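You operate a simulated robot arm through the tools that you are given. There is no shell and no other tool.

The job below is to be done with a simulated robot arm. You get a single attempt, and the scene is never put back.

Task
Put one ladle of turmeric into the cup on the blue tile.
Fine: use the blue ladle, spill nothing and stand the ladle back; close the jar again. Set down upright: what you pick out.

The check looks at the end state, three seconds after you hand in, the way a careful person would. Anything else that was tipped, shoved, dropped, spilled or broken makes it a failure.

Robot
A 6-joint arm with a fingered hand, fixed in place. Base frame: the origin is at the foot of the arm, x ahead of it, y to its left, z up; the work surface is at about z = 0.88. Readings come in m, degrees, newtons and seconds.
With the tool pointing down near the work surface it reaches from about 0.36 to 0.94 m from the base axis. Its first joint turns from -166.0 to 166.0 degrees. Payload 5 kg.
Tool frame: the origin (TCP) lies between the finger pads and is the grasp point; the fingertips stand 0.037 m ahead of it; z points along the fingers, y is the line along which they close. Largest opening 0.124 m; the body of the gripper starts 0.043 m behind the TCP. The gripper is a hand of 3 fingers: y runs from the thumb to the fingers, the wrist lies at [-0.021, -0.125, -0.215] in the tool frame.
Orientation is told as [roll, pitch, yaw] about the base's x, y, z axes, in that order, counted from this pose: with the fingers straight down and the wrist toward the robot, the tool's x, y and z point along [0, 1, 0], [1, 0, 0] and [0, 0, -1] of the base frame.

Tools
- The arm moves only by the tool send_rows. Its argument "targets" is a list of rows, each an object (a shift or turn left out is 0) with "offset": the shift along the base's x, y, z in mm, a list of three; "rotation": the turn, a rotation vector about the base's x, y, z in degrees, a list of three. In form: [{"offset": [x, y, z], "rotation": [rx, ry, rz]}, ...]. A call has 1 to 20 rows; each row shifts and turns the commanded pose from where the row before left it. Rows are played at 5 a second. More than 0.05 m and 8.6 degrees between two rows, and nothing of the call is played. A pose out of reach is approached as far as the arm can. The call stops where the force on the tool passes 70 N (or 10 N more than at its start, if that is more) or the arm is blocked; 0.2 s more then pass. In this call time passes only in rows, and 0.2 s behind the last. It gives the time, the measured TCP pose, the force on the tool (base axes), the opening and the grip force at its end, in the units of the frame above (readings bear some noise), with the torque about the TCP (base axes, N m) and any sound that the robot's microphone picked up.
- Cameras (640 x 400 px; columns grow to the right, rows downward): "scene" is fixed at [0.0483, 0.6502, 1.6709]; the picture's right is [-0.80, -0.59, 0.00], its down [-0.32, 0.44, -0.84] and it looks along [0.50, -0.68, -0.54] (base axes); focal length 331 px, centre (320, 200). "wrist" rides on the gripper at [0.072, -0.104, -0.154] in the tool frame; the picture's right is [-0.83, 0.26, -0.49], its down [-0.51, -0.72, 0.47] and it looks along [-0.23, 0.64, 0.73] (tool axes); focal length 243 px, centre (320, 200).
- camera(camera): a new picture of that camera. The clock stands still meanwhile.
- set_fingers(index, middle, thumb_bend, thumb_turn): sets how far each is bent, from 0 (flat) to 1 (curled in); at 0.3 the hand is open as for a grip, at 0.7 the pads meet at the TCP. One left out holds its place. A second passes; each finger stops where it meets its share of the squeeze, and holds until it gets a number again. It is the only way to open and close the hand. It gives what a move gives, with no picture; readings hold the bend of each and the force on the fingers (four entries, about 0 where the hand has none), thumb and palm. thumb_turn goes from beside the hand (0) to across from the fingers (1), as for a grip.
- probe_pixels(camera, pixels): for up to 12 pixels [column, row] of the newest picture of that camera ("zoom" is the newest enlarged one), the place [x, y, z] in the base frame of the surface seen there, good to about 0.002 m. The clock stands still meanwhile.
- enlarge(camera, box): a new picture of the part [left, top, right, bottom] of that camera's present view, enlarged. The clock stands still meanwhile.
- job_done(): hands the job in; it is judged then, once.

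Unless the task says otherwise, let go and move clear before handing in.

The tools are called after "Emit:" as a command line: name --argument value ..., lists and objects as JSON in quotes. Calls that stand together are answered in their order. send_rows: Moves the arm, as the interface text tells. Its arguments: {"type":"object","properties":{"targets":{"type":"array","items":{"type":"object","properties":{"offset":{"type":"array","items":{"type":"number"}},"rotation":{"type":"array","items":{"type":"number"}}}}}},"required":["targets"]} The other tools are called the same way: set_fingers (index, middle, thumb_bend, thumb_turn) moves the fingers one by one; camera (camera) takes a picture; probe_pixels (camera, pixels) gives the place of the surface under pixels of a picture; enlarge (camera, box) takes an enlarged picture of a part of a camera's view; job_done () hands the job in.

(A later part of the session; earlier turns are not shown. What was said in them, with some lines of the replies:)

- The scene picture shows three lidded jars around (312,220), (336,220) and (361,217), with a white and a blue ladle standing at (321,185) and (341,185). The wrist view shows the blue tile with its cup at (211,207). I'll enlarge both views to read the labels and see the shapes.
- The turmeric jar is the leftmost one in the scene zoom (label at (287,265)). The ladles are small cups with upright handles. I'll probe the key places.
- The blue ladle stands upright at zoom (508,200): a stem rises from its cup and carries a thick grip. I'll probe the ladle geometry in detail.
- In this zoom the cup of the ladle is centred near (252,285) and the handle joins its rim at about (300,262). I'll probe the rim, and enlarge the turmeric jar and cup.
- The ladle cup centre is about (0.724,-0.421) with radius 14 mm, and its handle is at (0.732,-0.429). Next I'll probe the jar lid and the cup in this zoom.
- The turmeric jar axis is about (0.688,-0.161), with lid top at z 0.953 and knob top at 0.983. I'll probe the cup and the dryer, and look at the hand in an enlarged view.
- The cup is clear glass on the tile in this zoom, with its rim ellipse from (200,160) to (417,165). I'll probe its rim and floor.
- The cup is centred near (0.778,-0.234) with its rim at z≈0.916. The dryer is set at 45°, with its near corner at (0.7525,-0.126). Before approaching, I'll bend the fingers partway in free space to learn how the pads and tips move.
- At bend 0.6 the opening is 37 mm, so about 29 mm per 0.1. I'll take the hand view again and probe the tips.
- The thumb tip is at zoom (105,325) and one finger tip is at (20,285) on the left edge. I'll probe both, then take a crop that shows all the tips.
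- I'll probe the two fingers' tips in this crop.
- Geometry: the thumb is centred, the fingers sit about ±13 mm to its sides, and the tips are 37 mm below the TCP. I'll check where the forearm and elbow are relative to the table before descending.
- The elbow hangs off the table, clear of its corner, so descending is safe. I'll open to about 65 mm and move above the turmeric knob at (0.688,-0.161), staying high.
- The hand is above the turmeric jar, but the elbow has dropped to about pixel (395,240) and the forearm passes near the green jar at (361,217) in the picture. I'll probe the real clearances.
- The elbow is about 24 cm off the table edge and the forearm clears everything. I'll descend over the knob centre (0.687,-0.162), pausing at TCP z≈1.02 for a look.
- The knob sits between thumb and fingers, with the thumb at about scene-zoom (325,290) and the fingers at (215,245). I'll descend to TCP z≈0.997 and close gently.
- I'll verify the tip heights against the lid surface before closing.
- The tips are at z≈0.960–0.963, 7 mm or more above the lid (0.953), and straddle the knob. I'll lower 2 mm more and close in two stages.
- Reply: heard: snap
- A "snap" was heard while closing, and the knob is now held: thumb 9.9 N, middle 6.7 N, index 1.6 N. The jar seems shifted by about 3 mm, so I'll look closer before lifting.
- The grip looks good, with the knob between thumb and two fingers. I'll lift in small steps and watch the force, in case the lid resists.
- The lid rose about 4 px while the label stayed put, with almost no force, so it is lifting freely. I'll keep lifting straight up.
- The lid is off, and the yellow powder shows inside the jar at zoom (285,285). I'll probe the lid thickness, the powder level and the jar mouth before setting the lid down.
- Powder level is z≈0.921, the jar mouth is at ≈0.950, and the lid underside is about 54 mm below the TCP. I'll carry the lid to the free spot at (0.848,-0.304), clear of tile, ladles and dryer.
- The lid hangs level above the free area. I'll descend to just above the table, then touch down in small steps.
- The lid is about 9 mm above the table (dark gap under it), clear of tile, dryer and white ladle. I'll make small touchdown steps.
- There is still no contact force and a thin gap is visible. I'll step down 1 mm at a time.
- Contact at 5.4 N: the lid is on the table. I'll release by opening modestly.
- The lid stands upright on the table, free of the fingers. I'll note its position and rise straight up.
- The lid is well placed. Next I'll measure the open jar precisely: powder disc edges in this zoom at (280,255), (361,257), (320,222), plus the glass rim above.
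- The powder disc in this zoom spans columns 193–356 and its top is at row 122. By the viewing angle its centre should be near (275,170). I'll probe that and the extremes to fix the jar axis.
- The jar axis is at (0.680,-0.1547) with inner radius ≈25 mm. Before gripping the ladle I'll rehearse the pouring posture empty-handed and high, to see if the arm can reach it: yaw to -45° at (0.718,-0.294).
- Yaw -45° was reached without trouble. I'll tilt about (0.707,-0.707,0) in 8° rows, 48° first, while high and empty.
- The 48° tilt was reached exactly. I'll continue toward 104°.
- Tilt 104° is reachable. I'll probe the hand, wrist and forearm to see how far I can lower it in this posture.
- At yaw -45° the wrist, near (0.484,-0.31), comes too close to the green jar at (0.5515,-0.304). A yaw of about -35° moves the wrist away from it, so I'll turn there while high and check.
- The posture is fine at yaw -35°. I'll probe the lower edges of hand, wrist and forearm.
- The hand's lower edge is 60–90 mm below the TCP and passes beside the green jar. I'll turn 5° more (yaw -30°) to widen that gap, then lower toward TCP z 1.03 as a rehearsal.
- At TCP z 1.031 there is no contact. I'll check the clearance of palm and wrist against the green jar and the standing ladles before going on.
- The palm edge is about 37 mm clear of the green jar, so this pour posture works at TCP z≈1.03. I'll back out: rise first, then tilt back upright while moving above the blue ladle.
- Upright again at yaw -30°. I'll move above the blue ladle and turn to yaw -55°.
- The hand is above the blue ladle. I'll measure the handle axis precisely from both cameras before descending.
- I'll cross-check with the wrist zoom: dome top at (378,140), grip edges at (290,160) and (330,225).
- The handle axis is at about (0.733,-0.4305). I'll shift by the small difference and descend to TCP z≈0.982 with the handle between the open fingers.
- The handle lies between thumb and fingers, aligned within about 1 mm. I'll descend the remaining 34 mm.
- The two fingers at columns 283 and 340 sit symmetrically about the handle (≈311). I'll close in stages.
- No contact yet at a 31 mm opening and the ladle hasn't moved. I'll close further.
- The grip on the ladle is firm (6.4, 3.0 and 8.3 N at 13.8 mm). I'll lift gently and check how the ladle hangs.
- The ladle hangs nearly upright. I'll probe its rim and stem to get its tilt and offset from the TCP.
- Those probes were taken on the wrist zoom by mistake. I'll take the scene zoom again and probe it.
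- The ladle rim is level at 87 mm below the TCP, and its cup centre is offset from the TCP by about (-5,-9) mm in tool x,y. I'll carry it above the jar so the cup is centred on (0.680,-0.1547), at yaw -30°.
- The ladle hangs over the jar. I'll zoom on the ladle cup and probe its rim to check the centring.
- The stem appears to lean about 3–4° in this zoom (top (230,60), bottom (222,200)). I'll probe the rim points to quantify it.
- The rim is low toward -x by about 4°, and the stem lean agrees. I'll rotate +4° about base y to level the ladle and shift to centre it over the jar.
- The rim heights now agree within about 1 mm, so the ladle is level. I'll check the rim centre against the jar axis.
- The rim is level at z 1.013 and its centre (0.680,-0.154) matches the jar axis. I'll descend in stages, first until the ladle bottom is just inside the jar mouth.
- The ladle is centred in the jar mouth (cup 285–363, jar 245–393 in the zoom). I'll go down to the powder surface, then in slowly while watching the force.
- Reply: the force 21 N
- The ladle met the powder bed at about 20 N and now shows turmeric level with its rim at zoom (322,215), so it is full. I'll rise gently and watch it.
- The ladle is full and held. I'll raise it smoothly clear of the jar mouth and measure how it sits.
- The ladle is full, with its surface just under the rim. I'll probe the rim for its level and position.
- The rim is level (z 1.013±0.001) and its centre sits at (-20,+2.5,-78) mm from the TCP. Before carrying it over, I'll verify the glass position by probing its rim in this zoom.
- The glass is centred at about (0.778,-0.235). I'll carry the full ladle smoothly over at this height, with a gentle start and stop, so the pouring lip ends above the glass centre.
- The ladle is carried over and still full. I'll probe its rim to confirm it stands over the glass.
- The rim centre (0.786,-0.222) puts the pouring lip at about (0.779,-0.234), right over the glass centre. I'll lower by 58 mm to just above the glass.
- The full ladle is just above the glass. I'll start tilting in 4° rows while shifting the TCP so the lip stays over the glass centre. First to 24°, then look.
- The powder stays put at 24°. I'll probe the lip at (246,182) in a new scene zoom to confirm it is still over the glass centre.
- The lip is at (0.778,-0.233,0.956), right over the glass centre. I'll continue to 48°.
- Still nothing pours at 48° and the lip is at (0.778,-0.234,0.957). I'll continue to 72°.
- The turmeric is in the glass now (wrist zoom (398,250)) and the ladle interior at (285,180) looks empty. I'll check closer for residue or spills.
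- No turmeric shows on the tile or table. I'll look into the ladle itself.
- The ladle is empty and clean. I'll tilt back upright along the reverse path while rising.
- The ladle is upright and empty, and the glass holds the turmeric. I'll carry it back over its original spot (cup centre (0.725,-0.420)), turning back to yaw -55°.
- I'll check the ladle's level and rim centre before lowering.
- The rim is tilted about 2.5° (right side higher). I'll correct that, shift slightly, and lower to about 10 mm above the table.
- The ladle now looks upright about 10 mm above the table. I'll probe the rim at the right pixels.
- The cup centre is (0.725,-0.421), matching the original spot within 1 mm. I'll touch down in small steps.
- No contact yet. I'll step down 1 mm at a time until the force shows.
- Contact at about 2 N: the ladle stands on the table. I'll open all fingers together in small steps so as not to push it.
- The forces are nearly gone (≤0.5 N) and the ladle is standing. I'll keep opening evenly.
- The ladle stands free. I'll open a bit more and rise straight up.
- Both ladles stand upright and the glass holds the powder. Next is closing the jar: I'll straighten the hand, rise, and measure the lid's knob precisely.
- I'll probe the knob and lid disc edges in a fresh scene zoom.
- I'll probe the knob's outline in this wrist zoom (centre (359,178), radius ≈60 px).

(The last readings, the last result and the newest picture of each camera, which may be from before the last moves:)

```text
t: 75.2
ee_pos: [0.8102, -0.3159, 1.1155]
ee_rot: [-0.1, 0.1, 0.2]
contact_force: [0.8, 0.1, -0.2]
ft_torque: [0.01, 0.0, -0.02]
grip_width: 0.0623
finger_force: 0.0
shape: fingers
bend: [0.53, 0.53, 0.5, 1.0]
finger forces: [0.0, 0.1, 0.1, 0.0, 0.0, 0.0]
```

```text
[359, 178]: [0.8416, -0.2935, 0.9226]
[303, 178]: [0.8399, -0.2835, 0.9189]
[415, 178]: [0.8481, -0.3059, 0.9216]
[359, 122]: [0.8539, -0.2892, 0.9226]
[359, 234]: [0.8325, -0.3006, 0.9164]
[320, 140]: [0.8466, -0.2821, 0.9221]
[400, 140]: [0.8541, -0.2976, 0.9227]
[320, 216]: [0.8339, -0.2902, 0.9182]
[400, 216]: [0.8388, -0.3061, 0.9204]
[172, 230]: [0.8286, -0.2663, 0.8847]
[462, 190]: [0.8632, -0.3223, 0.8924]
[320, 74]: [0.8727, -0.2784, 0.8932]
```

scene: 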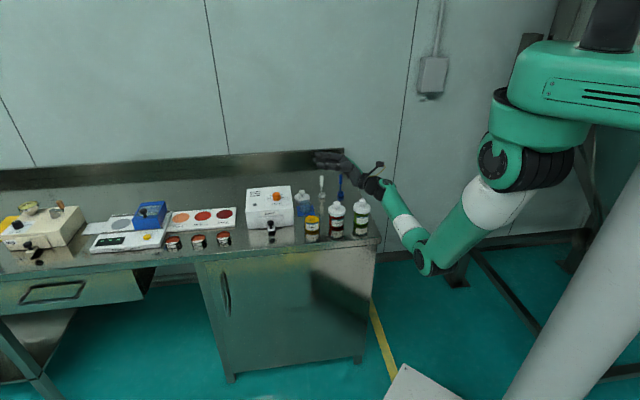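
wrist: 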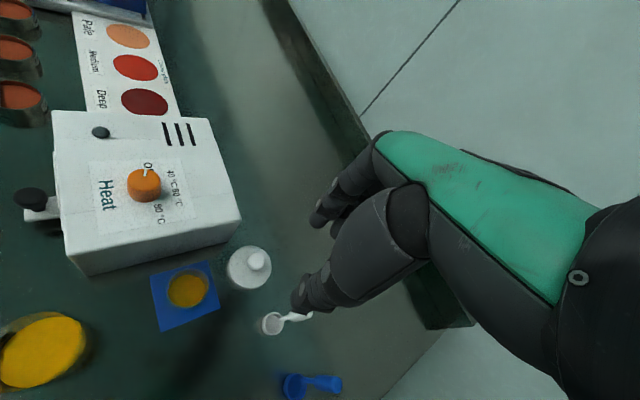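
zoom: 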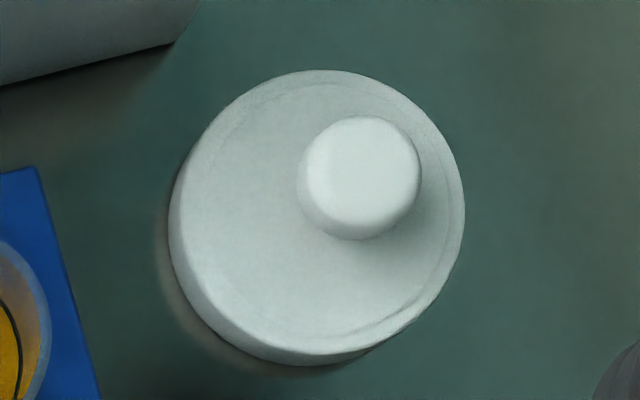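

The knob centre is (0.8435,-0.2944). I'll move above it, check, then descend.

Emit:
send_rows --targets '[{"offset": [16, 10, 0]}, {"offset": [17.3, 11.5, 0]}, {"offset": [0, 0, -25]}, {"offset": [0, 0, -30]}, {"offset": [0, 0, -30]}, {"offset": [0, 0, -25]}, {"offset": [0, 0, -20]}, {"offset": [0, 0, -15]}, {"offset": [0, 0, 0]}]'

Emit:
enlarge --camera "scene" --box '[284, 165, 332, 215]'

Emit:
enlarge --camera "wrist" --box '[220, 180, 380, 320]'

```text
t: 77.2
ee_pos: [0.8421, -0.2952, 0.9686]
ee_rot: [0.0, 0.1, 0.1]
contact_force: [0.1, 0.1, -0.2]
ft_torque: [-0.01, -0.02, -0.02]
grip_width: 0.0624
finger_force: 0.0
shape: fingers
bend: [0.53, 0.53, 0.5, 1.0]
finger forces: [0.1, 0.1, 0.1, 0.0, 0.0, 0.0]
```

```text
8.00 times, centred on (308, 190) of scene
```

zoom: 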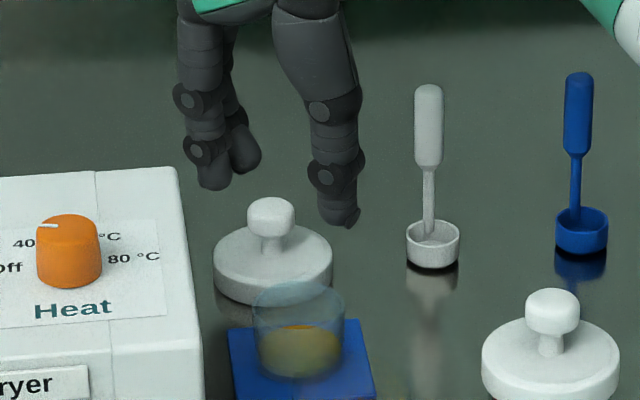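

```text
2.86 times, centred on (300, 250) of wrist
```

zoom: 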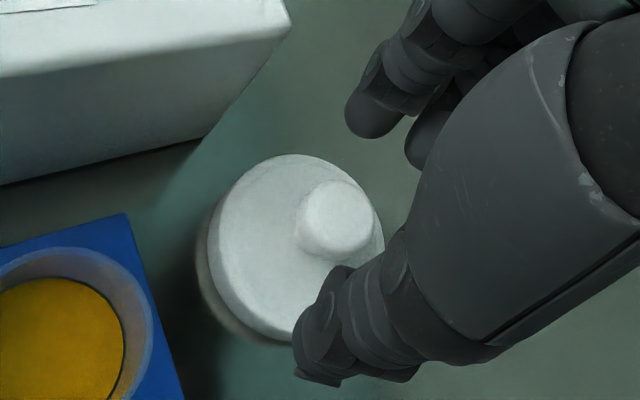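

The knob is between thumb and fingers. I'll descend the last 31 mm, keeping the tips just above the lid's top.

Emit:
send_rows --targets '[{"offset": [0.5, 0.4, -12]}, {"offset": [0.5, 0.4, -10]}, {"offset": [0, 0, -6]}, {"offset": [0, 0, -3]}, {"offset": [0, 0, 0]}]'

Emit:
enlarge --camera "scene" --box '[288, 175, 328, 215]'

Emit:
enlarge --camera "wrist" --box '[260, 190, 360, 300]'

```text
t: 78.4
ee_pos: [0.8451, -0.2936, 0.9386]
ee_rot: [0.1, 0.1, 0.1]
contact_force: [0.4, -0.4, 0.3]
ft_torque: [-0.03, 0.0, 0.0]
grip_width: 0.0624
finger_force: 0.0
shape: fingers
bend: [0.53, 0.53, 0.5, 1.0]
finger forces: [0.0, 0.0, 0.0, 0.1, 0.0, 0.0]
```

```text
10.00 times, centred on (308, 195) of scene
```

zoom: 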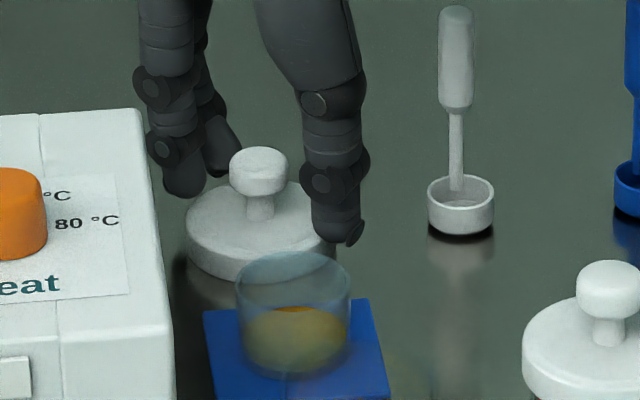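

```text
3.64 times, centred on (310, 245) of wrist
```

zoom: 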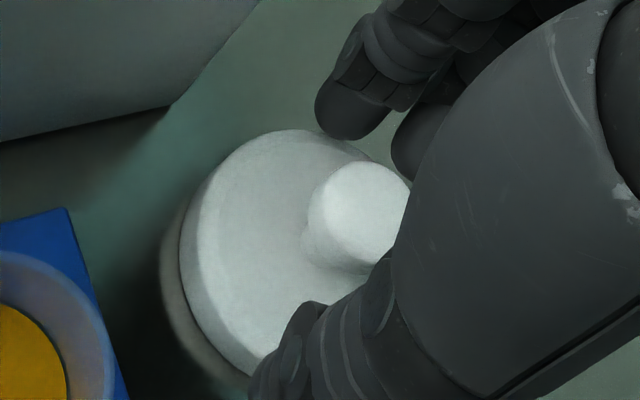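

Aligned. I'll close in stages, evenly.

Emit:
set_fingers --index 0.6 --middle 0.6 --thumb_bend 0.6

Emit:
enlarge --camera "scene" --box '[288, 175, 328, 215]'

Emit:
set_fingers --index 0.68 --middle 0.68 --thumb_bend 0.68

Emit:
enlarge --camera "scene" --box '[288, 175, 328, 215]'

```text
t: 79.4
ee_pos: [0.8448, -0.2941, 0.9392]
ee_rot: [0.0, 0.1, 0.1]
contact_force: [-0.2, -0.8, 0.5]
ft_torque: [0.02, 0.01, -0.02]
grip_width: 0.0371
finger_force: 0.0
shape: fingers
bend: [0.6, 0.6, 0.6, 1.0]
finger forces: [0.0, 0.1, 0.0, 0.0, 0.0, 0.0]
```

```text
10.00 times, centred on (308, 195) of scene
```

zoom: 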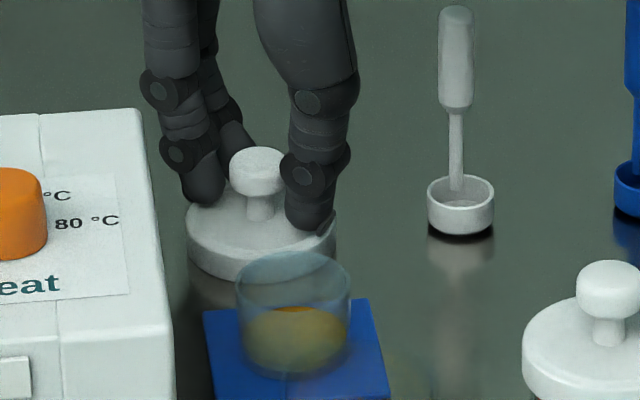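

```text
t: 80.4
ee_pos: [0.8446, -0.293, 0.9388]
ee_rot: [0.0, 0.1, 0.1]
contact_force: [0.5, -0.1, -0.5]
ft_torque: [0.0, -0.02, 0.02]
grip_width: 0.0225
finger_force: 3.7
shape: fingers
bend: [0.65, 0.67, 0.65, 1.0]
finger forces: [2.9, 0.7, 0.0, 0.0, 4.0, 0.0]
```

```text
10.00 times, centred on (308, 195) of scene
```

zoom: 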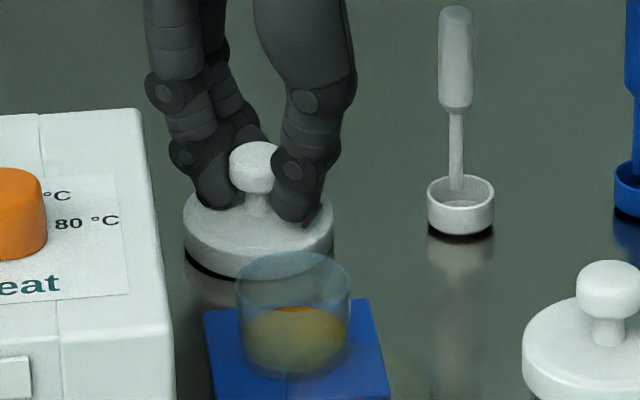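

The grip is lighter than before (2.9, 0.7 and 4.0 N) and the lid seems slightly lifted. I'll squeeze a little more.

Emit:
set_fingers --index 0.74 --middle 0.74 --thumb_bend 0.72

Emit:
enlarge --camera "scene" --box '[288, 175, 328, 215]'

Emit:
enlarge --camera "wrist" --box '[260, 190, 360, 300]'

```text
t: 81.4
ee_pos: [0.8451, -0.2937, 0.9389]
ee_rot: [0.0, 0.2, 0.1]
contact_force: [0.0, -0.7, 1.0]
ft_torque: [0.01, 0.02, -0.02]
grip_width: 0.015
finger_force: 12.7
shape: fingers
bend: [0.73, 0.73, 0.66, 1.0]
finger forces: [9.0, 5.3, 0.0, 0.0, 11.5, 0.0]
```

```text
10.00 times, centred on (308, 195) of scene
```

zoom: 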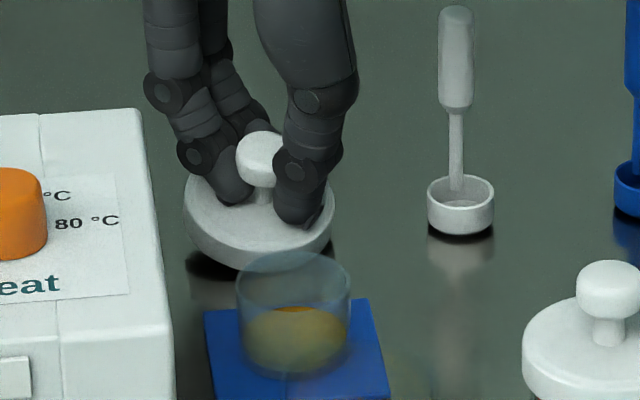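

```text
3.64 times, centred on (310, 245) of wrist
```

zoom: 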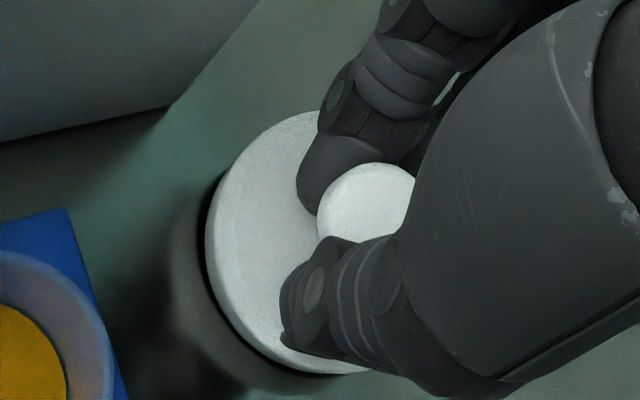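

Squeezing harder pushed the tips under the knob's bulge, and the lid is lifted and tilted. I'll ease off stepwise to set it flat again, then regrip slightly lower and lighter.

Emit:
set_fingers --index 0.68 --middle 0.68 --thumb_bend 0.65

Emit:
enlarge --camera "scene" --box '[288, 175, 328, 215]'

Emit:
set_fingers --index 0.63 --middle 0.63 --thumb_bend 0.62

Emit:
enlarge --camera "scene" --box '[288, 175, 328, 215]'

```text
t: 82.4
ee_pos: [0.8437, -0.2949, 0.9394]
ee_rot: [0.0, 0.0, 0.2]
contact_force: [0.5, 0.8, 0.1]
ft_torque: [-0.01, 0.01, 0.02]
grip_width: 0.0198
finger_force: 2.9
shape: fingers
bend: [0.68, 0.68, 0.64, 1.0]
finger forces: [4.2, 0.2, 0.0, 0.0, 1.0, 0.0]
```

```text
10.00 times, centred on (308, 195) of scene
```

zoom: 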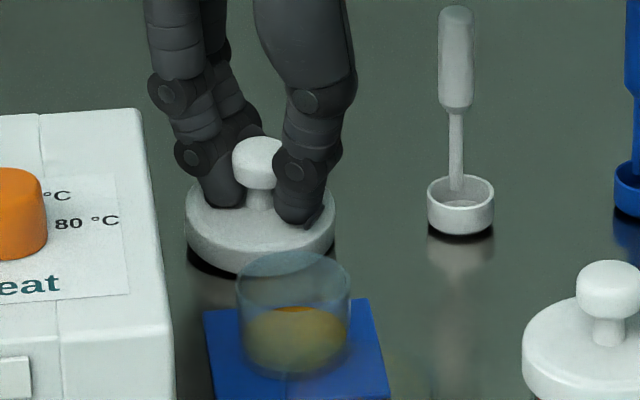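

```text
t: 83.4
ee_pos: [0.8434, -0.2941, 0.9376]
ee_rot: [0.0, 0.1, 0.1]
contact_force: [0.5, -0.1, -0.4]
ft_torque: [0.02, 0.0, 0.0]
grip_width: 0.0286
finger_force: 0.1
shape: fingers
bend: [0.63, 0.63, 0.62, 1.0]
finger forces: [0.0, 0.0, 0.1, 0.0, 0.0, 0.0]
```

```text
10.00 times, centred on (308, 195) of scene
```

zoom: 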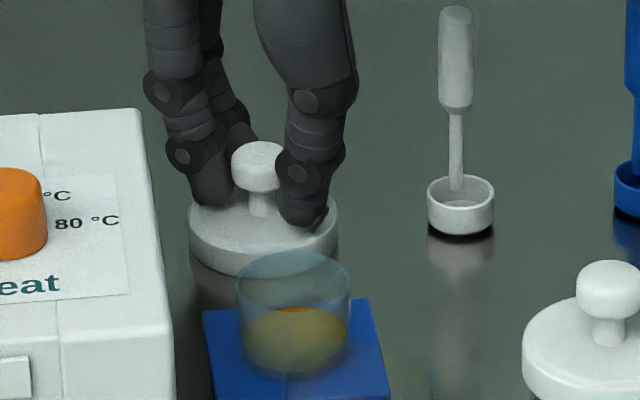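

The lid lies flat again. I'll lower 2.5 mm and regrip lightly.

Emit:
send_rows --targets '[{"offset": [0, 0, -2.5]}, {"offset": [0, 0, 0]}]'

Emit:
set_fingers --index 0.68 --middle 0.68 --thumb_bend 0.68

Emit:
enlarge --camera "scene" --box '[288, 175, 328, 215]'

Emit:
enlarge --camera "wrist" --box '[260, 190, 360, 300]'

```text
t: 84.0
ee_pos: [0.8447, -0.2936, 0.9346]
ee_rot: [0.0, 0.1, 0.1]
contact_force: [-0.2, -0.5, 0.2]
ft_torque: [0.0, 0.0, -0.03]
grip_width: 0.0288
finger_force: 0.1
shape: fingers
bend: [0.63, 0.63, 0.62, 1.0]
finger forces: [0.0, 0.1, 0.1, 0.0, 0.1, 0.0]
```

```text
t: 85.0
ee_pos: [0.8451, -0.2947, 0.9366]
ee_rot: [0.0, 0.1, 0.1]
contact_force: [-0.1, 0.4, 0.2]
ft_torque: [0.0, 0.03, 0.03]
grip_width: 0.0187
finger_force: 3.1
shape: fingers
bend: [0.66, 0.67, 0.66, 1.0]
finger forces: [1.6, 1.1, 0.0, 0.0, 2.8, 0.1]
```

```text
10.00 times, centred on (308, 195) of scene
```

zoom: 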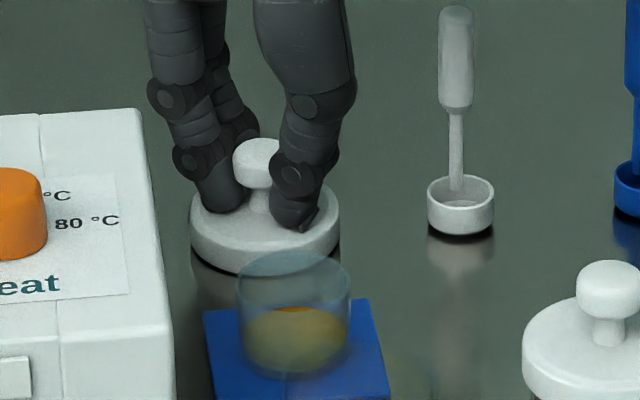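

```text
3.64 times, centred on (310, 245) of wrist
```

zoom: 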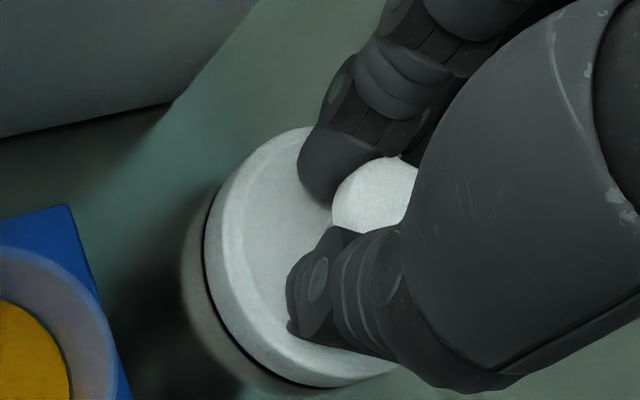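

The grip is balanced but light. I'll tighten slightly and check that the lid stays level.

Emit:
set_fingers --index 0.7 --middle 0.7 --thumb_bend 0.7

Emit:
enlarge --camera "scene" --box '[288, 175, 328, 215]'

Emit:
probe_pixels --camera "zoom" --pixels '[[195, 215], [338, 215], [265, 245], [215, 240], [315, 240], [200, 235], [262, 265], [330, 245]]'

```text
t: 86.0
ee_pos: [0.8451, -0.2934, 0.9355]
ee_rot: [0.0, 0.0, 0.1]
contact_force: [-0.9, 0.1, -1.1]
ft_torque: [-0.02, -0.02, 0.03]
grip_width: 0.0175
finger_force: 4.8
shape: fingers
bend: [0.67, 0.68, 0.66, 1.0]
finger forces: [2.6, 2.5, 0.0, 0.0, 5.2, 0.1]
```

```text
10.00 times, centred on (308, 195) of scene
```

zoom: 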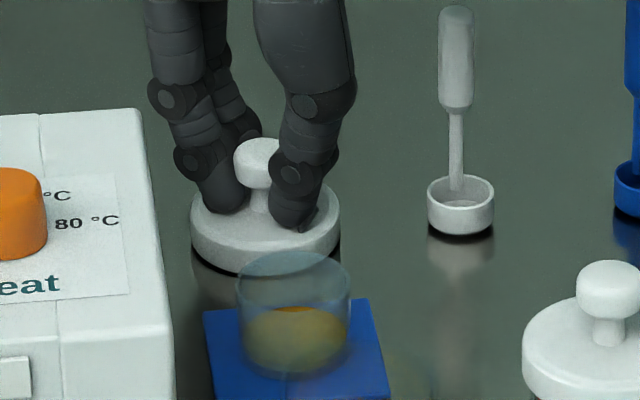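

```text
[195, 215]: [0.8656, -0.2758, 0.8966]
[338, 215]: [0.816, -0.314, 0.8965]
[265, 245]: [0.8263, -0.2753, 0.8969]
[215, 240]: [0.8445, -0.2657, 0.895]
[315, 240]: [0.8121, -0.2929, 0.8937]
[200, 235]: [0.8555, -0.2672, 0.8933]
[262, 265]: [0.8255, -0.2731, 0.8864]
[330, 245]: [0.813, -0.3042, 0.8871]
```

The grip is balanced at 2.6, 2.5 and 5.2 N, and the lid is level (edges at z≈0.8965). I'll lift slowly.

Emit:
send_rows --targets '[{"offset": [0, 0, 3]}, {"offset": [0, 0, 5]}, {"offset": [0, 0, 8]}, {"offset": [0, 0, 14]}, {"offset": [0, 0, 20]}, {"offset": [0, 0, 25]}, {"offset": [0, 0, 25]}, {"offset": [0, 0, 25]}, {"offset": [0, 0, 20]}, {"offset": [0, 0, 0]}]'

Emit:
enlarge --camera "scene" --box '[284, 140, 332, 190]'

Emit:
enlarge --camera "scene" --box '[290, 150, 322, 180]'

```text
t: 88.2
ee_pos: [0.8451, -0.2934, 1.0828]
ee_rot: [0.0, 0.0, 0.1]
contact_force: [-0.7, 0.0, -0.3]
ft_torque: [-0.02, 0.0, -0.05]
grip_width: 0.0177
finger_force: 5.2
shape: fingers
bend: [0.67, 0.68, 0.66, 1.0]
finger forces: [2.8, 2.4, 0.0, 0.0, 5.1, 0.0]
```

```text
8.00 times, centred on (308, 165) of scene
```

zoom: 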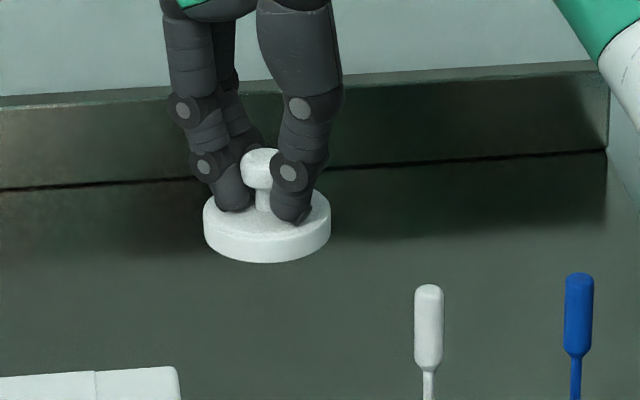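

```text
13.33 times, centred on (306, 165) of scene
```

zoom: 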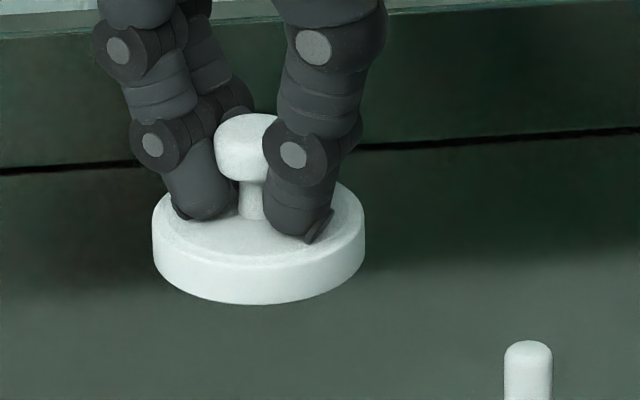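

The lid is held and looks level. I'll probe its edges for the centre, tilt and underside height relative to the TCP.

Emit:
probe_pixels --camera "zoom" --pixels '[[157, 215], [361, 215], [258, 252], [175, 235], [340, 237], [170, 190], [350, 190], [258, 300], [160, 265], [360, 255], [245, 120], [220, 150]]'

```text
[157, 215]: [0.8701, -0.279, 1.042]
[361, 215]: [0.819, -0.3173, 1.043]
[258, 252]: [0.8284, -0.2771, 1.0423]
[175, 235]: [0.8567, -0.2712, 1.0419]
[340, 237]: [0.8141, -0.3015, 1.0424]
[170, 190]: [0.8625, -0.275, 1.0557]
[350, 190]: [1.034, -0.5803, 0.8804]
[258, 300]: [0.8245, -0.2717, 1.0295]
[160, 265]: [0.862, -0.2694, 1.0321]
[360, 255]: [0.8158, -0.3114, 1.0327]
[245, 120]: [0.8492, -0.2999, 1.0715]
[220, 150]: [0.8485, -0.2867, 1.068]
```

The lid is level with its centre near (0.845,-0.297). I'll carry it back over the jar axis (0.680,-0.1547) at this height.

Emit:
send_rows --targets '[{"offset": [-11, 9.5, 0]}, {"offset": [-23.6, 20.3, 0]}, {"offset": [-23.6, 20.3, 0]}, {"offset": [-23.6, 20.3, 0]}, {"offset": [-23.6, 20.3, 0]}, {"offset": [-23.6, 20.3, 0]}, {"offset": [-23.6, 20.3, 0]}, {"offset": [-12.7, 11, 0]}, {"offset": [0, 0, 0]}]'

Emit:
send_rows --targets '[{"offset": [0, 0, -15]}, {"offset": [0, 0, -20]}, {"offset": [0, 0, -15]}, {"offset": [0, 0, -8]}, {"offset": [0, 0, 0]}]'

Emit:
enlarge --camera "scene" --box '[294, 190, 334, 240]'

Emit:
enlarge --camera "wrist" --box '[210, 200, 350, 330]'

```text
t: 90.2
ee_pos: [0.68, -0.1512, 1.0827]
ee_rot: [0.0, 0.1, 0.1]
contact_force: [-0.2, 0.2, -0.4]
ft_torque: [0.0, 0.02, 0.0]
grip_width: 0.0177
finger_force: 4.9
shape: fingers
bend: [0.67, 0.68, 0.66, 1.0]
finger forces: [3.2, 1.9, 0.1, 0.0, 4.8, 0.0]
```

```text
t: 91.4
ee_pos: [0.6792, -0.1513, 1.0238]
ee_rot: [-0.1, 0.1, 0.1]
contact_force: [0.0, 0.0, 0.3]
ft_torque: [0.01, -0.02, -0.01]
grip_width: 0.0173
finger_force: 4.7
shape: fingers
bend: [0.67, 0.68, 0.67, 1.0]
finger forces: [3.3, 2.0, 0.0, 0.0, 4.9, 0.0]
```

```text
8.00 times, centred on (314, 215) of scene
```

zoom: 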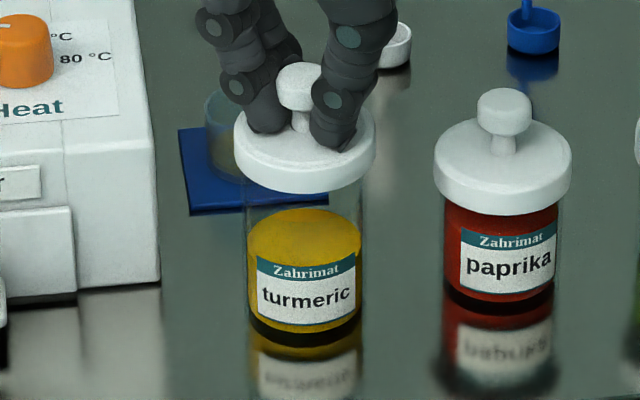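

```text
3.08 times, centred on (280, 265) of wrist
```

zoom: 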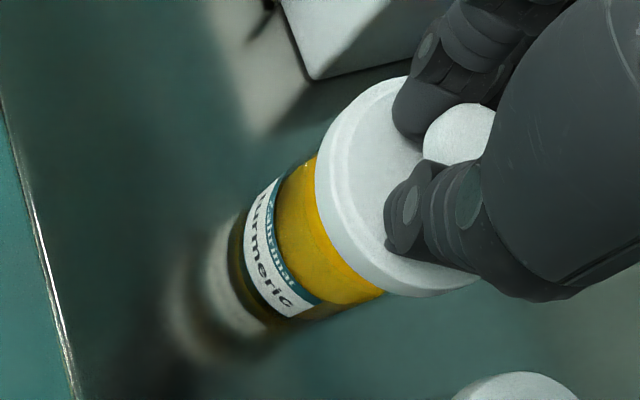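

In the scene zoom the lid looks slightly tilted, left side lower. I'll probe its edges to quantify the tilt and centring.

Emit:
enlarge --camera "scene" --box '[300, 198, 328, 220]'

Emit:
probe_pixels --camera "zoom" --pixels '[[180, 160], [455, 130], [320, 215], [230, 200], [410, 190], [190, 190], [450, 165], [320, 255], [230, 240], [410, 230], [300, 20], [200, 130]]'

```text
16.00 times, centred on (314, 209) of scene
```

zoom: 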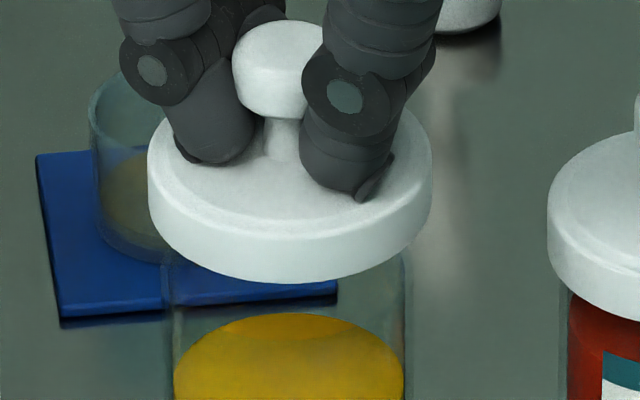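

```text
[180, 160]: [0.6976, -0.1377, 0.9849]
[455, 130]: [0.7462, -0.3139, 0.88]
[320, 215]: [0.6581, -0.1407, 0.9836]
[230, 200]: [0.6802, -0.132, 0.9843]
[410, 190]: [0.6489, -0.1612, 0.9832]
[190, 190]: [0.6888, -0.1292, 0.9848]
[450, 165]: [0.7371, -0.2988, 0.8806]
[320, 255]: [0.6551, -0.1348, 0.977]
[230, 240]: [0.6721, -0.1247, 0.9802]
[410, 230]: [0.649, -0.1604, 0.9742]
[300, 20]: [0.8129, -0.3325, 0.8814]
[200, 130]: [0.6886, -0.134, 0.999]
```

The lid is nearly level (within about 2°) and sits about 1.3 mm too far to the image's right relative to the jar. I'll shift (+1.0,+0.8) mm and lower to just above the glass rim.

Emit:
send_rows --targets '[{"offset": [1.0, 0.8, -6]}, {"offset": [0, 0, -7]}, {"offset": [0, 0, -5]}, {"offset": [0, 0, 0]}]'

Emit:
enlarge --camera "scene" --box '[300, 202, 328, 224]'

Emit:
enlarge --camera "wrist" --box '[230, 210, 330, 310]'

```text
t: 92.4
ee_pos: [0.6809, -0.15, 1.0041]
ee_rot: [-0.1, 0.1, 0.1]
contact_force: [0.3, 0.4, -0.3]
ft_torque: [0.0, 0.01, 0.01]
grip_width: 0.0174
finger_force: 5.0
shape: fingers
bend: [0.67, 0.68, 0.67, 1.0]
finger forces: [3.3, 2.1, 0.0, 0.0, 4.7, 0.0]
```

```text
16.00 times, centred on (314, 213) of scene
```

zoom: 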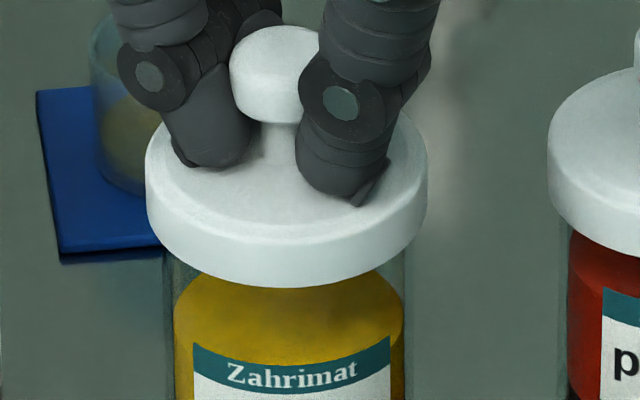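

```text
4.00 times, centred on (280, 260) of wrist
```

zoom: 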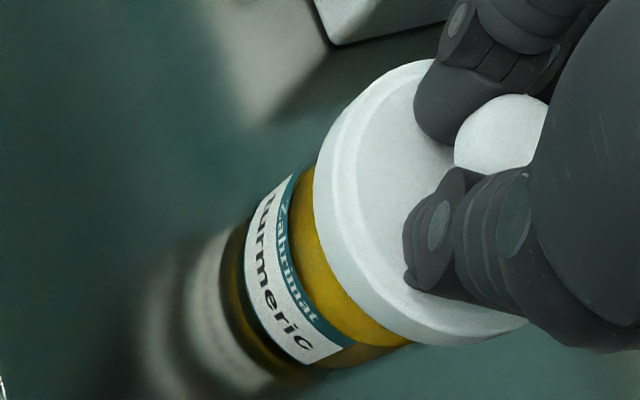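

Lid and jar are laterally aligned (lid centre 286, jar centre 286–288). I'll lower in 1.5 mm steps and watch the force.

Emit:
send_rows --targets '[{"offset": [0, 0, -1.5]}, {"offset": [0, 0, -1.5]}, {"offset": [0, 0, 0]}]'

Emit:
send_rows --targets '[{"offset": [0, 0, -1.5]}, {"offset": [0, 0, -1.5]}, {"offset": [0, 0, 0]}]'

Emit:
enlarge --camera "scene" --box '[300, 202, 328, 224]'

```text
t: 93.2
ee_pos: [0.6812, -0.1506, 1.0008]
ee_rot: [0.0, 0.1, 0.1]
contact_force: [0.2, 0.1, -0.4]
ft_torque: [0.01, -0.02, -0.02]
grip_width: 0.0171
finger_force: 5.4
shape: fingers
bend: [0.67, 0.68, 0.67, 1.0]
finger forces: [3.3, 2.0, 0.0, 0.0, 4.8, 0.0]
```

```text
t: 94.0
ee_pos: [0.6795, -0.1505, 1.0009]
ee_rot: [0.0, 0.1, 0.0]
contact_force: [0.4, -0.8, 0.6]
ft_torque: [-0.04, -0.01, 0.03]
grip_width: 0.0171
finger_force: 5.0
shape: fingers
bend: [0.67, 0.68, 0.67, 1.0]
finger forces: [3.3, 2.0, 0.1, 0.0, 4.7, 0.0]
```

```text
16.00 times, centred on (314, 213) of scene
```

zoom: 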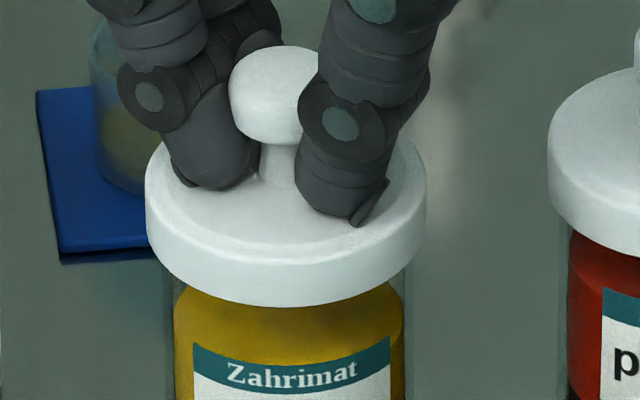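

The lid's skirt is at the glass rim with no resistance. I'll continue in small steps.

Emit:
send_rows --targets '[{"offset": [0, 0, -1.5]}, {"offset": [0, 0, 0]}]'

Emit:
send_rows --targets '[{"offset": [0, 0, -1.5]}, {"offset": [0, 0, 0]}]'

Emit:
enlarge --camera "scene" --box '[300, 202, 328, 224]'

```text
t: 94.6
ee_pos: [0.6806, -0.1508, 0.9987]
ee_rot: [0.0, 0.1, 0.1]
contact_force: [-0.9, 0.5, -0.1]
ft_torque: [0.02, 0.0, 0.01]
grip_width: 0.0174
finger_force: 4.6
shape: fingers
bend: [0.67, 0.68, 0.67, 1.0]
finger forces: [3.4, 2.0, 0.0, 0.0, 4.7, 0.1]
```

```text
t: 95.2
ee_pos: [0.6811, -0.1504, 0.9962]
ee_rot: [-0.1, 0.0, 0.2]
contact_force: [0.4, 0.0, -0.4]
ft_torque: [-0.01, -0.03, 0.01]
grip_width: 0.0172
finger_force: 4.6
shape: fingers
bend: [0.67, 0.68, 0.67, 1.0]
finger forces: [3.3, 2.0, 0.0, 0.0, 4.7, 0.0]
```

```text
16.00 times, centred on (314, 213) of scene
```

zoom: 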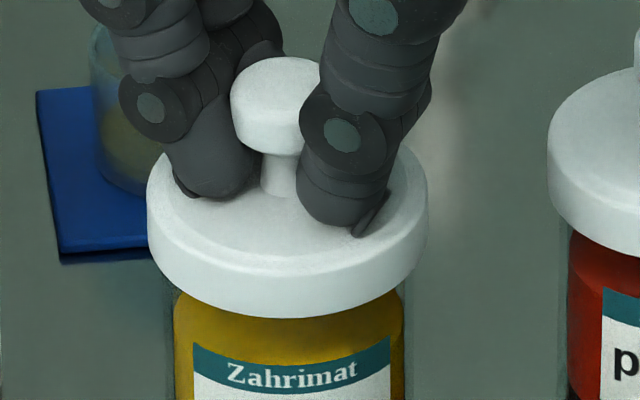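

The lid front edge is now at about the same height as when it was seated originally, but no force shows yet. I'll go 1 mm at a time.

Emit:
send_rows --targets '[{"offset": [0, 0, -1]}, {"offset": [0, 0, 0]}]'

Emit:
send_rows --targets '[{"offset": [0, 0, -1]}, {"offset": [0, 0, 0]}]'

Emit:
enlarge --camera "scene" --box '[300, 202, 328, 224]'

```text
t: 95.8
ee_pos: [0.6795, -0.1504, 0.9959]
ee_rot: [0.0, 0.1, 0.1]
contact_force: [-1.0, 0.2, -0.2]
ft_torque: [0.02, 0.0, 0.02]
grip_width: 0.0171
finger_force: 5.2
shape: fingers
bend: [0.67, 0.68, 0.67, 1.0]
finger forces: [3.3, 2.0, 0.0, 0.0, 4.7, 0.0]
```

```text
t: 96.4
ee_pos: [0.6791, -0.1506, 0.9938]
ee_rot: [0.1, 0.0, 0.1]
contact_force: [-0.3, -0.2, 0.5]
ft_torque: [-0.02, 0.04, 0.04]
grip_width: 0.0174
finger_force: 4.8
shape: fingers
bend: [0.67, 0.68, 0.67, 1.0]
finger forces: [3.3, 2.0, 0.0, 0.0, 4.7, 0.0]
```

```text
16.00 times, centred on (314, 213) of scene
```

zoom: 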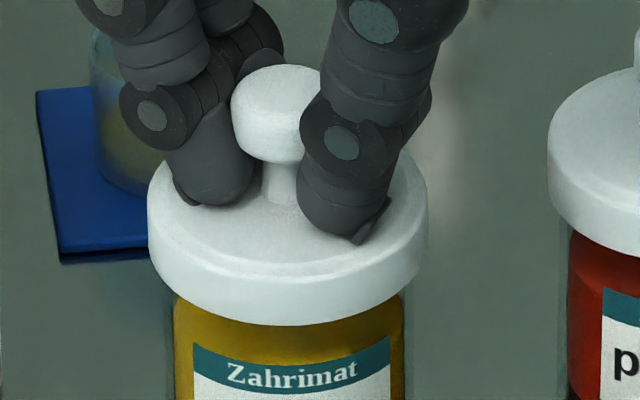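

Still no resistance. I'll probe the lid top height and compare it with the original 0.953.

Emit:
probe_pixels --camera "zoom" --pixels '[[180, 210], [410, 215], [290, 262], [230, 245], [360, 250], [290, 320], [200, 285], [380, 290], [275, 180], [600, 130], [600, 215]]'

```text
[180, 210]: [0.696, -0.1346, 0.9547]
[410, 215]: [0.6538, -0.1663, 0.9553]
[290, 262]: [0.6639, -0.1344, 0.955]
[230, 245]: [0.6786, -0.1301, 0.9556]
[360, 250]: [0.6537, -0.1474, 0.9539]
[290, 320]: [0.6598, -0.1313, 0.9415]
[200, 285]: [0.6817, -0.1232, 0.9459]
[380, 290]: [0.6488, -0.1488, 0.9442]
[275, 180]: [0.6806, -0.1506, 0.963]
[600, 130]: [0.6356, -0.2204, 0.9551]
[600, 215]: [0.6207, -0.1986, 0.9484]
```

The lid top is at z≈0.955, equal to the paprika lid's 0.955, and level, so it is at seating height. I'll press down a little more to feel it seat.

Emit:
send_rows --targets '[{"offset": [0, 0, -1]}, {"offset": [0, 0, 0]}]'

Emit:
send_rows --targets '[{"offset": [0, 0, -1]}, {"offset": [0, 0, 0]}]'

Emit:
enlarge --camera "scene" --box '[300, 202, 328, 224]'

```text
t: 97.0
ee_pos: [0.6806, -0.1511, 0.9942]
ee_rot: [0.1, 0.1, 0.1]
contact_force: [-0.3, -0.2, 0.0]
ft_torque: [0.01, 0.01, -0.05]
grip_width: 0.0171
finger_force: 5.0
shape: fingers
bend: [0.67, 0.68, 0.67, 1.0]
finger forces: [3.6, 2.0, 0.0, 0.0, 4.6, 0.0]
```

```text
t: 97.6
ee_pos: [0.6803, -0.1512, 0.9919]
ee_rot: [-0.1, -0.2, 0.2]
contact_force: [-0.5, -0.9, 12.5]
ft_torque: [0.08, 0.26, -0.01]
grip_width: 0.0171
finger_force: 11.7
shape: fingers
bend: [0.67, 0.69, 0.67, 1.0]
finger forces: [6.4, 2.1, 0.1, 0.0, 14.0, 0.0]
heard: snap
```

```text
16.00 times, centred on (314, 213) of scene
```

zoom: 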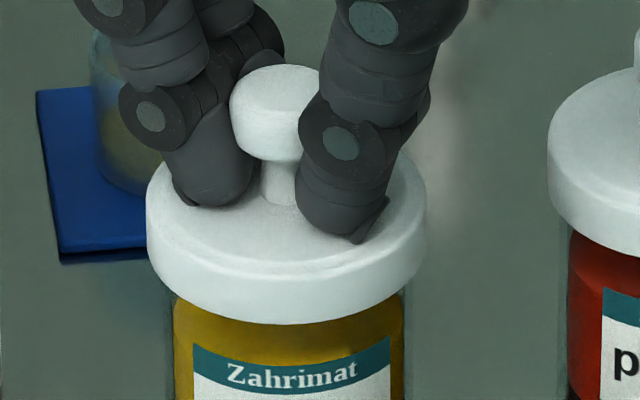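

"Snap" was heard with 12.5 N: the lid has seated. I'll release by opening the fingers without lifting.

Emit:
set_fingers --index 0.63 --middle 0.63 --thumb_bend 0.62

Emit:
set_fingers --index 0.54 --middle 0.54 --thumb_bend 0.53

Emit:
enlarge --camera "scene" --box '[300, 202, 328, 224]'

Emit:
probe_pixels --camera "zoom" --pixels '[[180, 210], [410, 215], [290, 262], [230, 245], [360, 250], [290, 320], [240, 190], [330, 190], [600, 130], [570, 150]]'

```text
t: 98.6
ee_pos: [0.6806, -0.1502, 0.9939]
ee_rot: [0.0, -0.1, 0.0]
contact_force: [2.7, 0.4, 24.3]
ft_torque: [0.15, -0.06, -0.01]
grip_width: 0.0201
finger_force: 12.3
shape: fingers
bend: [0.66, 0.64, 0.65, 1.0]
finger forces: [11.1, 3.1, 0.0, 0.0, 11.0, 0.0]
```

```text
t: 99.6
ee_pos: [0.6798, -0.1506, 0.992]
ee_rot: [-0.1, 0.2, 0.2]
contact_force: [-1.7, 0.4, 26.8]
ft_torque: [-0.12, -0.65, 0.0]
grip_width: 0.0544
finger_force: 13.8
shape: fingers
bend: [0.55, 0.56, 0.53, 1.0]
finger forces: [6.5, 21.0, 0.0, 0.0, 0.2, 0.0]
```

```text
16.00 times, centred on (314, 213) of scene
```

zoom: 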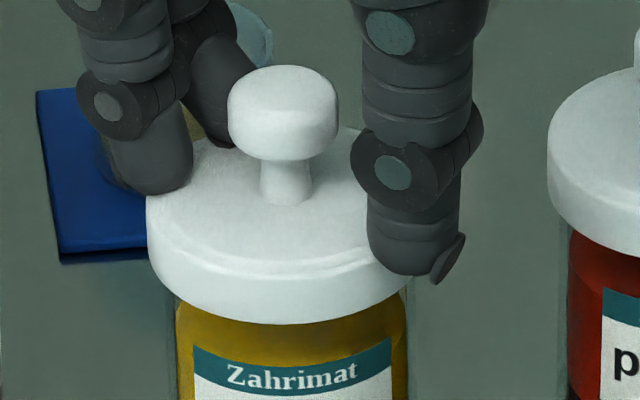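

```text
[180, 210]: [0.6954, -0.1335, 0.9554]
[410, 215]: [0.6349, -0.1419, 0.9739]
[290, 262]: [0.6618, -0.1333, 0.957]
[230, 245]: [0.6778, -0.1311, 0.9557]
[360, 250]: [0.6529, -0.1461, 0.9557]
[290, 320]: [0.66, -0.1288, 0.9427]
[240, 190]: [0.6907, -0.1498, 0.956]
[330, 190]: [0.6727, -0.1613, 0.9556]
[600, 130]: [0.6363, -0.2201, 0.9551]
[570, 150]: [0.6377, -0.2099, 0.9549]
```

Opening brought the fingertips down onto the lid (about 27 N). The lid stays level at z≈0.956. I'll raise straight up gently to relieve it.

Emit:
send_rows --targets '[{"offset": [0, 0, 1]}, {"offset": [0, 0, 1]}, {"offset": [0, 0, 2]}, {"offset": [0, 0, 2]}, {"offset": [0, 0, 0]}]'

Emit:
enlarge --camera "scene" --box '[300, 202, 328, 224]'

```text
t: 100.8
ee_pos: [0.6791, -0.1517, 0.9979]
ee_rot: [0.0, 0.3, 0.1]
contact_force: [0.6, 0.0, -0.2]
ft_torque: [0.0, 0.02, -0.01]
grip_width: 0.0562
finger_force: 0.0
shape: fingers
bend: [0.54, 0.54, 0.53, 1.0]
finger forces: [0.0, 0.0, 0.0, 0.0, 0.0, 0.1]
```

```text
16.00 times, centred on (314, 213) of scene
```

zoom: 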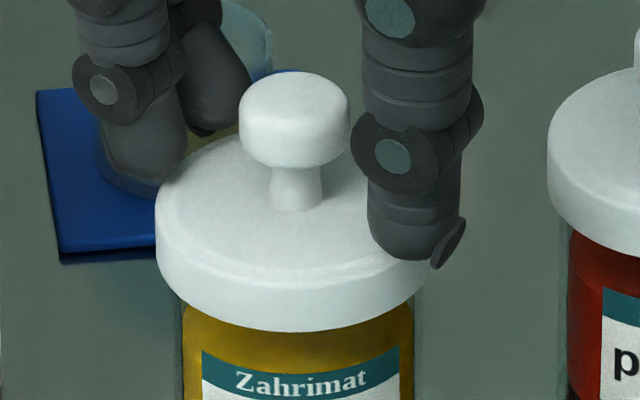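

Force is gone and the lid sits on the jar. I'll rise clear and inspect.

Emit:
send_rows --targets '[{"offset": [0, 0, 5]}, {"offset": [0, 0, 10]}, {"offset": [0, 0, 20]}, {"offset": [0, 0, 25]}, {"offset": [0, 0, 30]}, {"offset": [0, 0, 25]}, {"offset": [0, 0, 0]}]'

Emit:
enlarge --camera "scene" --box '[288, 190, 352, 240]'

Emit:
camera --camera "wrist"

```text
t: 102.4
ee_pos: [0.6804, -0.151, 1.114]
ee_rot: [0.0, 0.1, 0.0]
contact_force: [0.1, 0.4, 0.5]
ft_torque: [0.03, -0.04, -0.01]
grip_width: 0.0563
finger_force: 0.1
shape: fingers
bend: [0.54, 0.54, 0.53, 1.0]
finger forces: [0.1, 0.0, 0.1, 0.1, 0.1, 0.1]
```

```text
8.00 times, centred on (320, 215) of scene
```

zoom: 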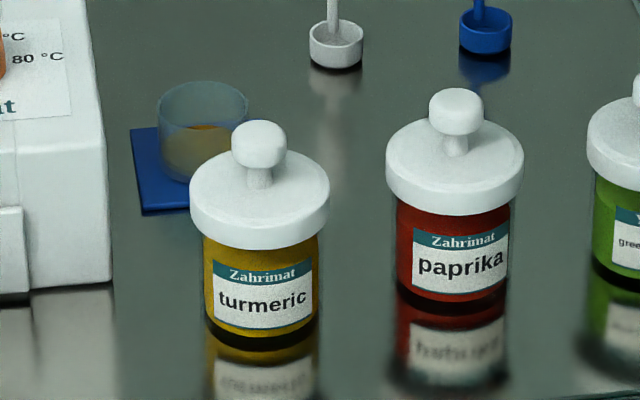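

```text
taken
```

wrist: 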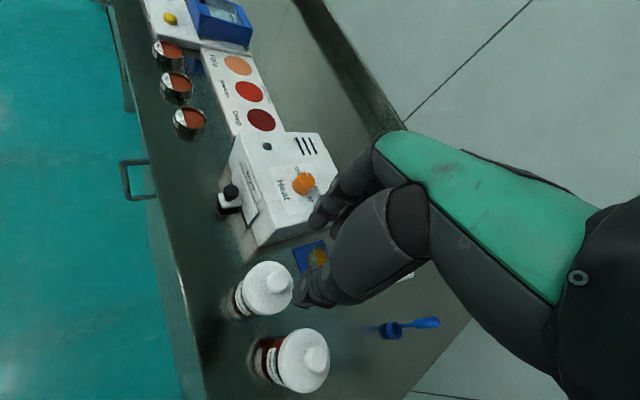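

The jar is closed. I'll compare the turmeric lid's height and level with the paprika lid's to be sure it is fully seated.

Emit:
enlarge --camera "scene" --box '[298, 198, 346, 234]'

Emit:
probe_pixels --camera "zoom" --pixels '[[125, 165], [270, 165], [200, 205], [150, 195], [250, 195], [200, 235], [415, 120], [560, 120], [487, 160], [487, 190], [205, 90], [487, 40]]'

```text
11.11 times, centred on (322, 216) of scene
```

zoom: 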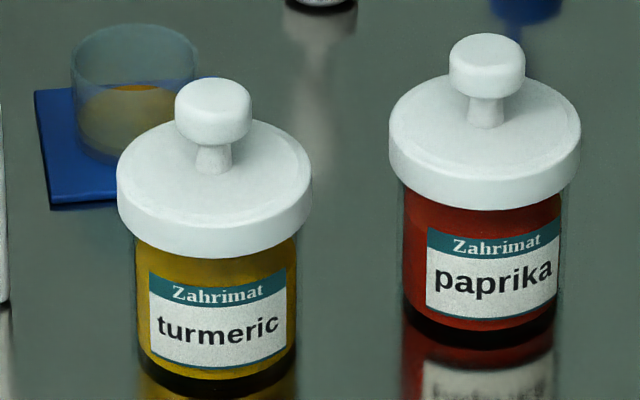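

```text
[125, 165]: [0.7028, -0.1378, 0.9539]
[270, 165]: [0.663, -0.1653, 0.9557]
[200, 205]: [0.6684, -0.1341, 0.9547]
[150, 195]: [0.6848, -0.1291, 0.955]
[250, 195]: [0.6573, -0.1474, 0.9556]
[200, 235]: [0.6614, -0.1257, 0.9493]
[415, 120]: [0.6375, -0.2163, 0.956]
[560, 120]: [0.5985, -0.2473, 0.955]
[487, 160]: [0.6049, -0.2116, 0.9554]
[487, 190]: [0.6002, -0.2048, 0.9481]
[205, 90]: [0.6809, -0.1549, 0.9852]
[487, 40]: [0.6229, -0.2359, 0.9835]
```

The turmeric lid is level at z≈0.955, the same as the paprika lid. I'll move the hand clear to its start area and take a last look at everything.

Emit:
send_rows --targets '[{"offset": [0, 0, 30]}, {"offset": [0, 0, 36]}, {"offset": [-5, -35, 0]}, {"offset": [-5, -35, 0]}, {"offset": [-5, -35, 0]}, {"offset": [-5, -35, 0]}, {"offset": [-5, -35, 0]}, {"offset": [-5, -35, 0]}, {"offset": [0, 0, 0]}]'

Emit:
camera --camera "scene"

Emit:
enlarge --camera "scene" --box '[236, 160, 396, 260]'

Emit:
enlarge --camera "wrist" --box '[80, 160, 320, 320]'

```text
t: 104.4
ee_pos: [0.6503, -0.3602, 1.1795]
ee_rot: [0.1, 0.2, 0.1]
contact_force: [0.1, -0.5, -0.2]
ft_torque: [0.03, -0.02, 0.0]
grip_width: 0.0567
finger_force: 0.0
shape: fingers
bend: [0.54, 0.54, 0.53, 1.0]
finger forces: [0.0, 0.0, 0.0, 0.0, 0.0, 0.0]
```

```text
taken
```

scene: 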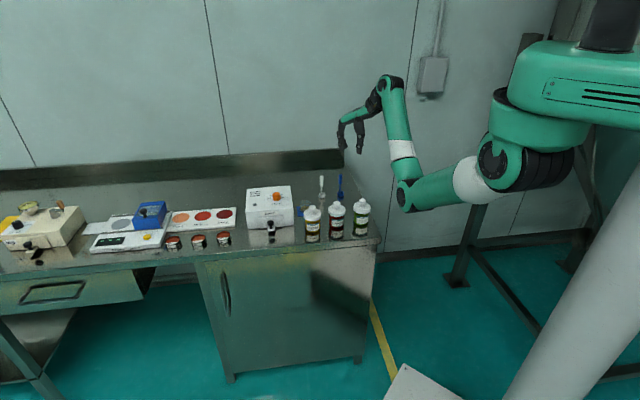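

```text
4.00 times, centred on (316, 210) of scene
```

zoom: 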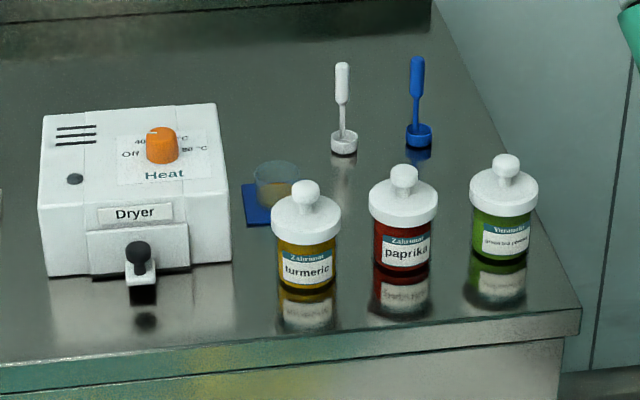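

```text
2.50 times, centred on (200, 240) of wrist
```

zoom: 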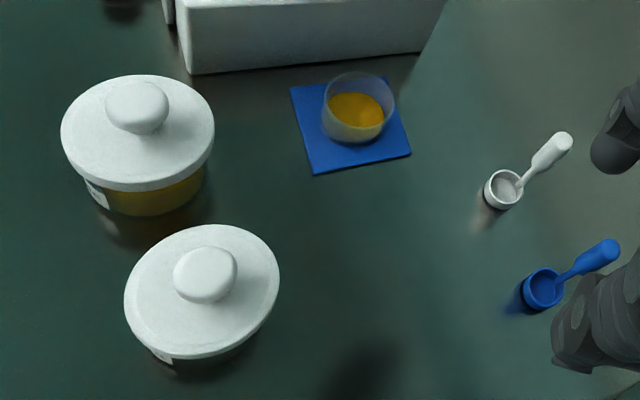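

Everything is in order:
- The glass on the blue tile holds the turmeric (wrist zoom (357,118)).
- The turmeric jar is closed and level (138,130).
- The blue ladle stands upright at its place (545,285), and the tile and table are clean.

The turmeric jar itself ended up a few millimetres from where it started. The hand is empty and clear, so I'm handing in.

Emit:
job_done

```text
The job is handed in.
```

I put one full ladle of turmeric into the cup on the blue tile and handed the job in. In the last pictures nothing was spilled on the tile or the table.

- **Ladle:** the blue ladle is empty and standing upright where it stood before, within about 1 mm by my measurement.
- **Jar:** the turmeric jar is closed. The lid snapped on and sits level, at the same height as the paprika lid. While it was off, the lid stood upright on the table.
- **Moved slightly:** the turmeric jar ended up roughly 7 mm from its original spot. It shifted a little when I gripped the lid and again when I let go of it.

The other jars, the white ladle and the dryer look unmoved. The hand is empty and back at its starting position.
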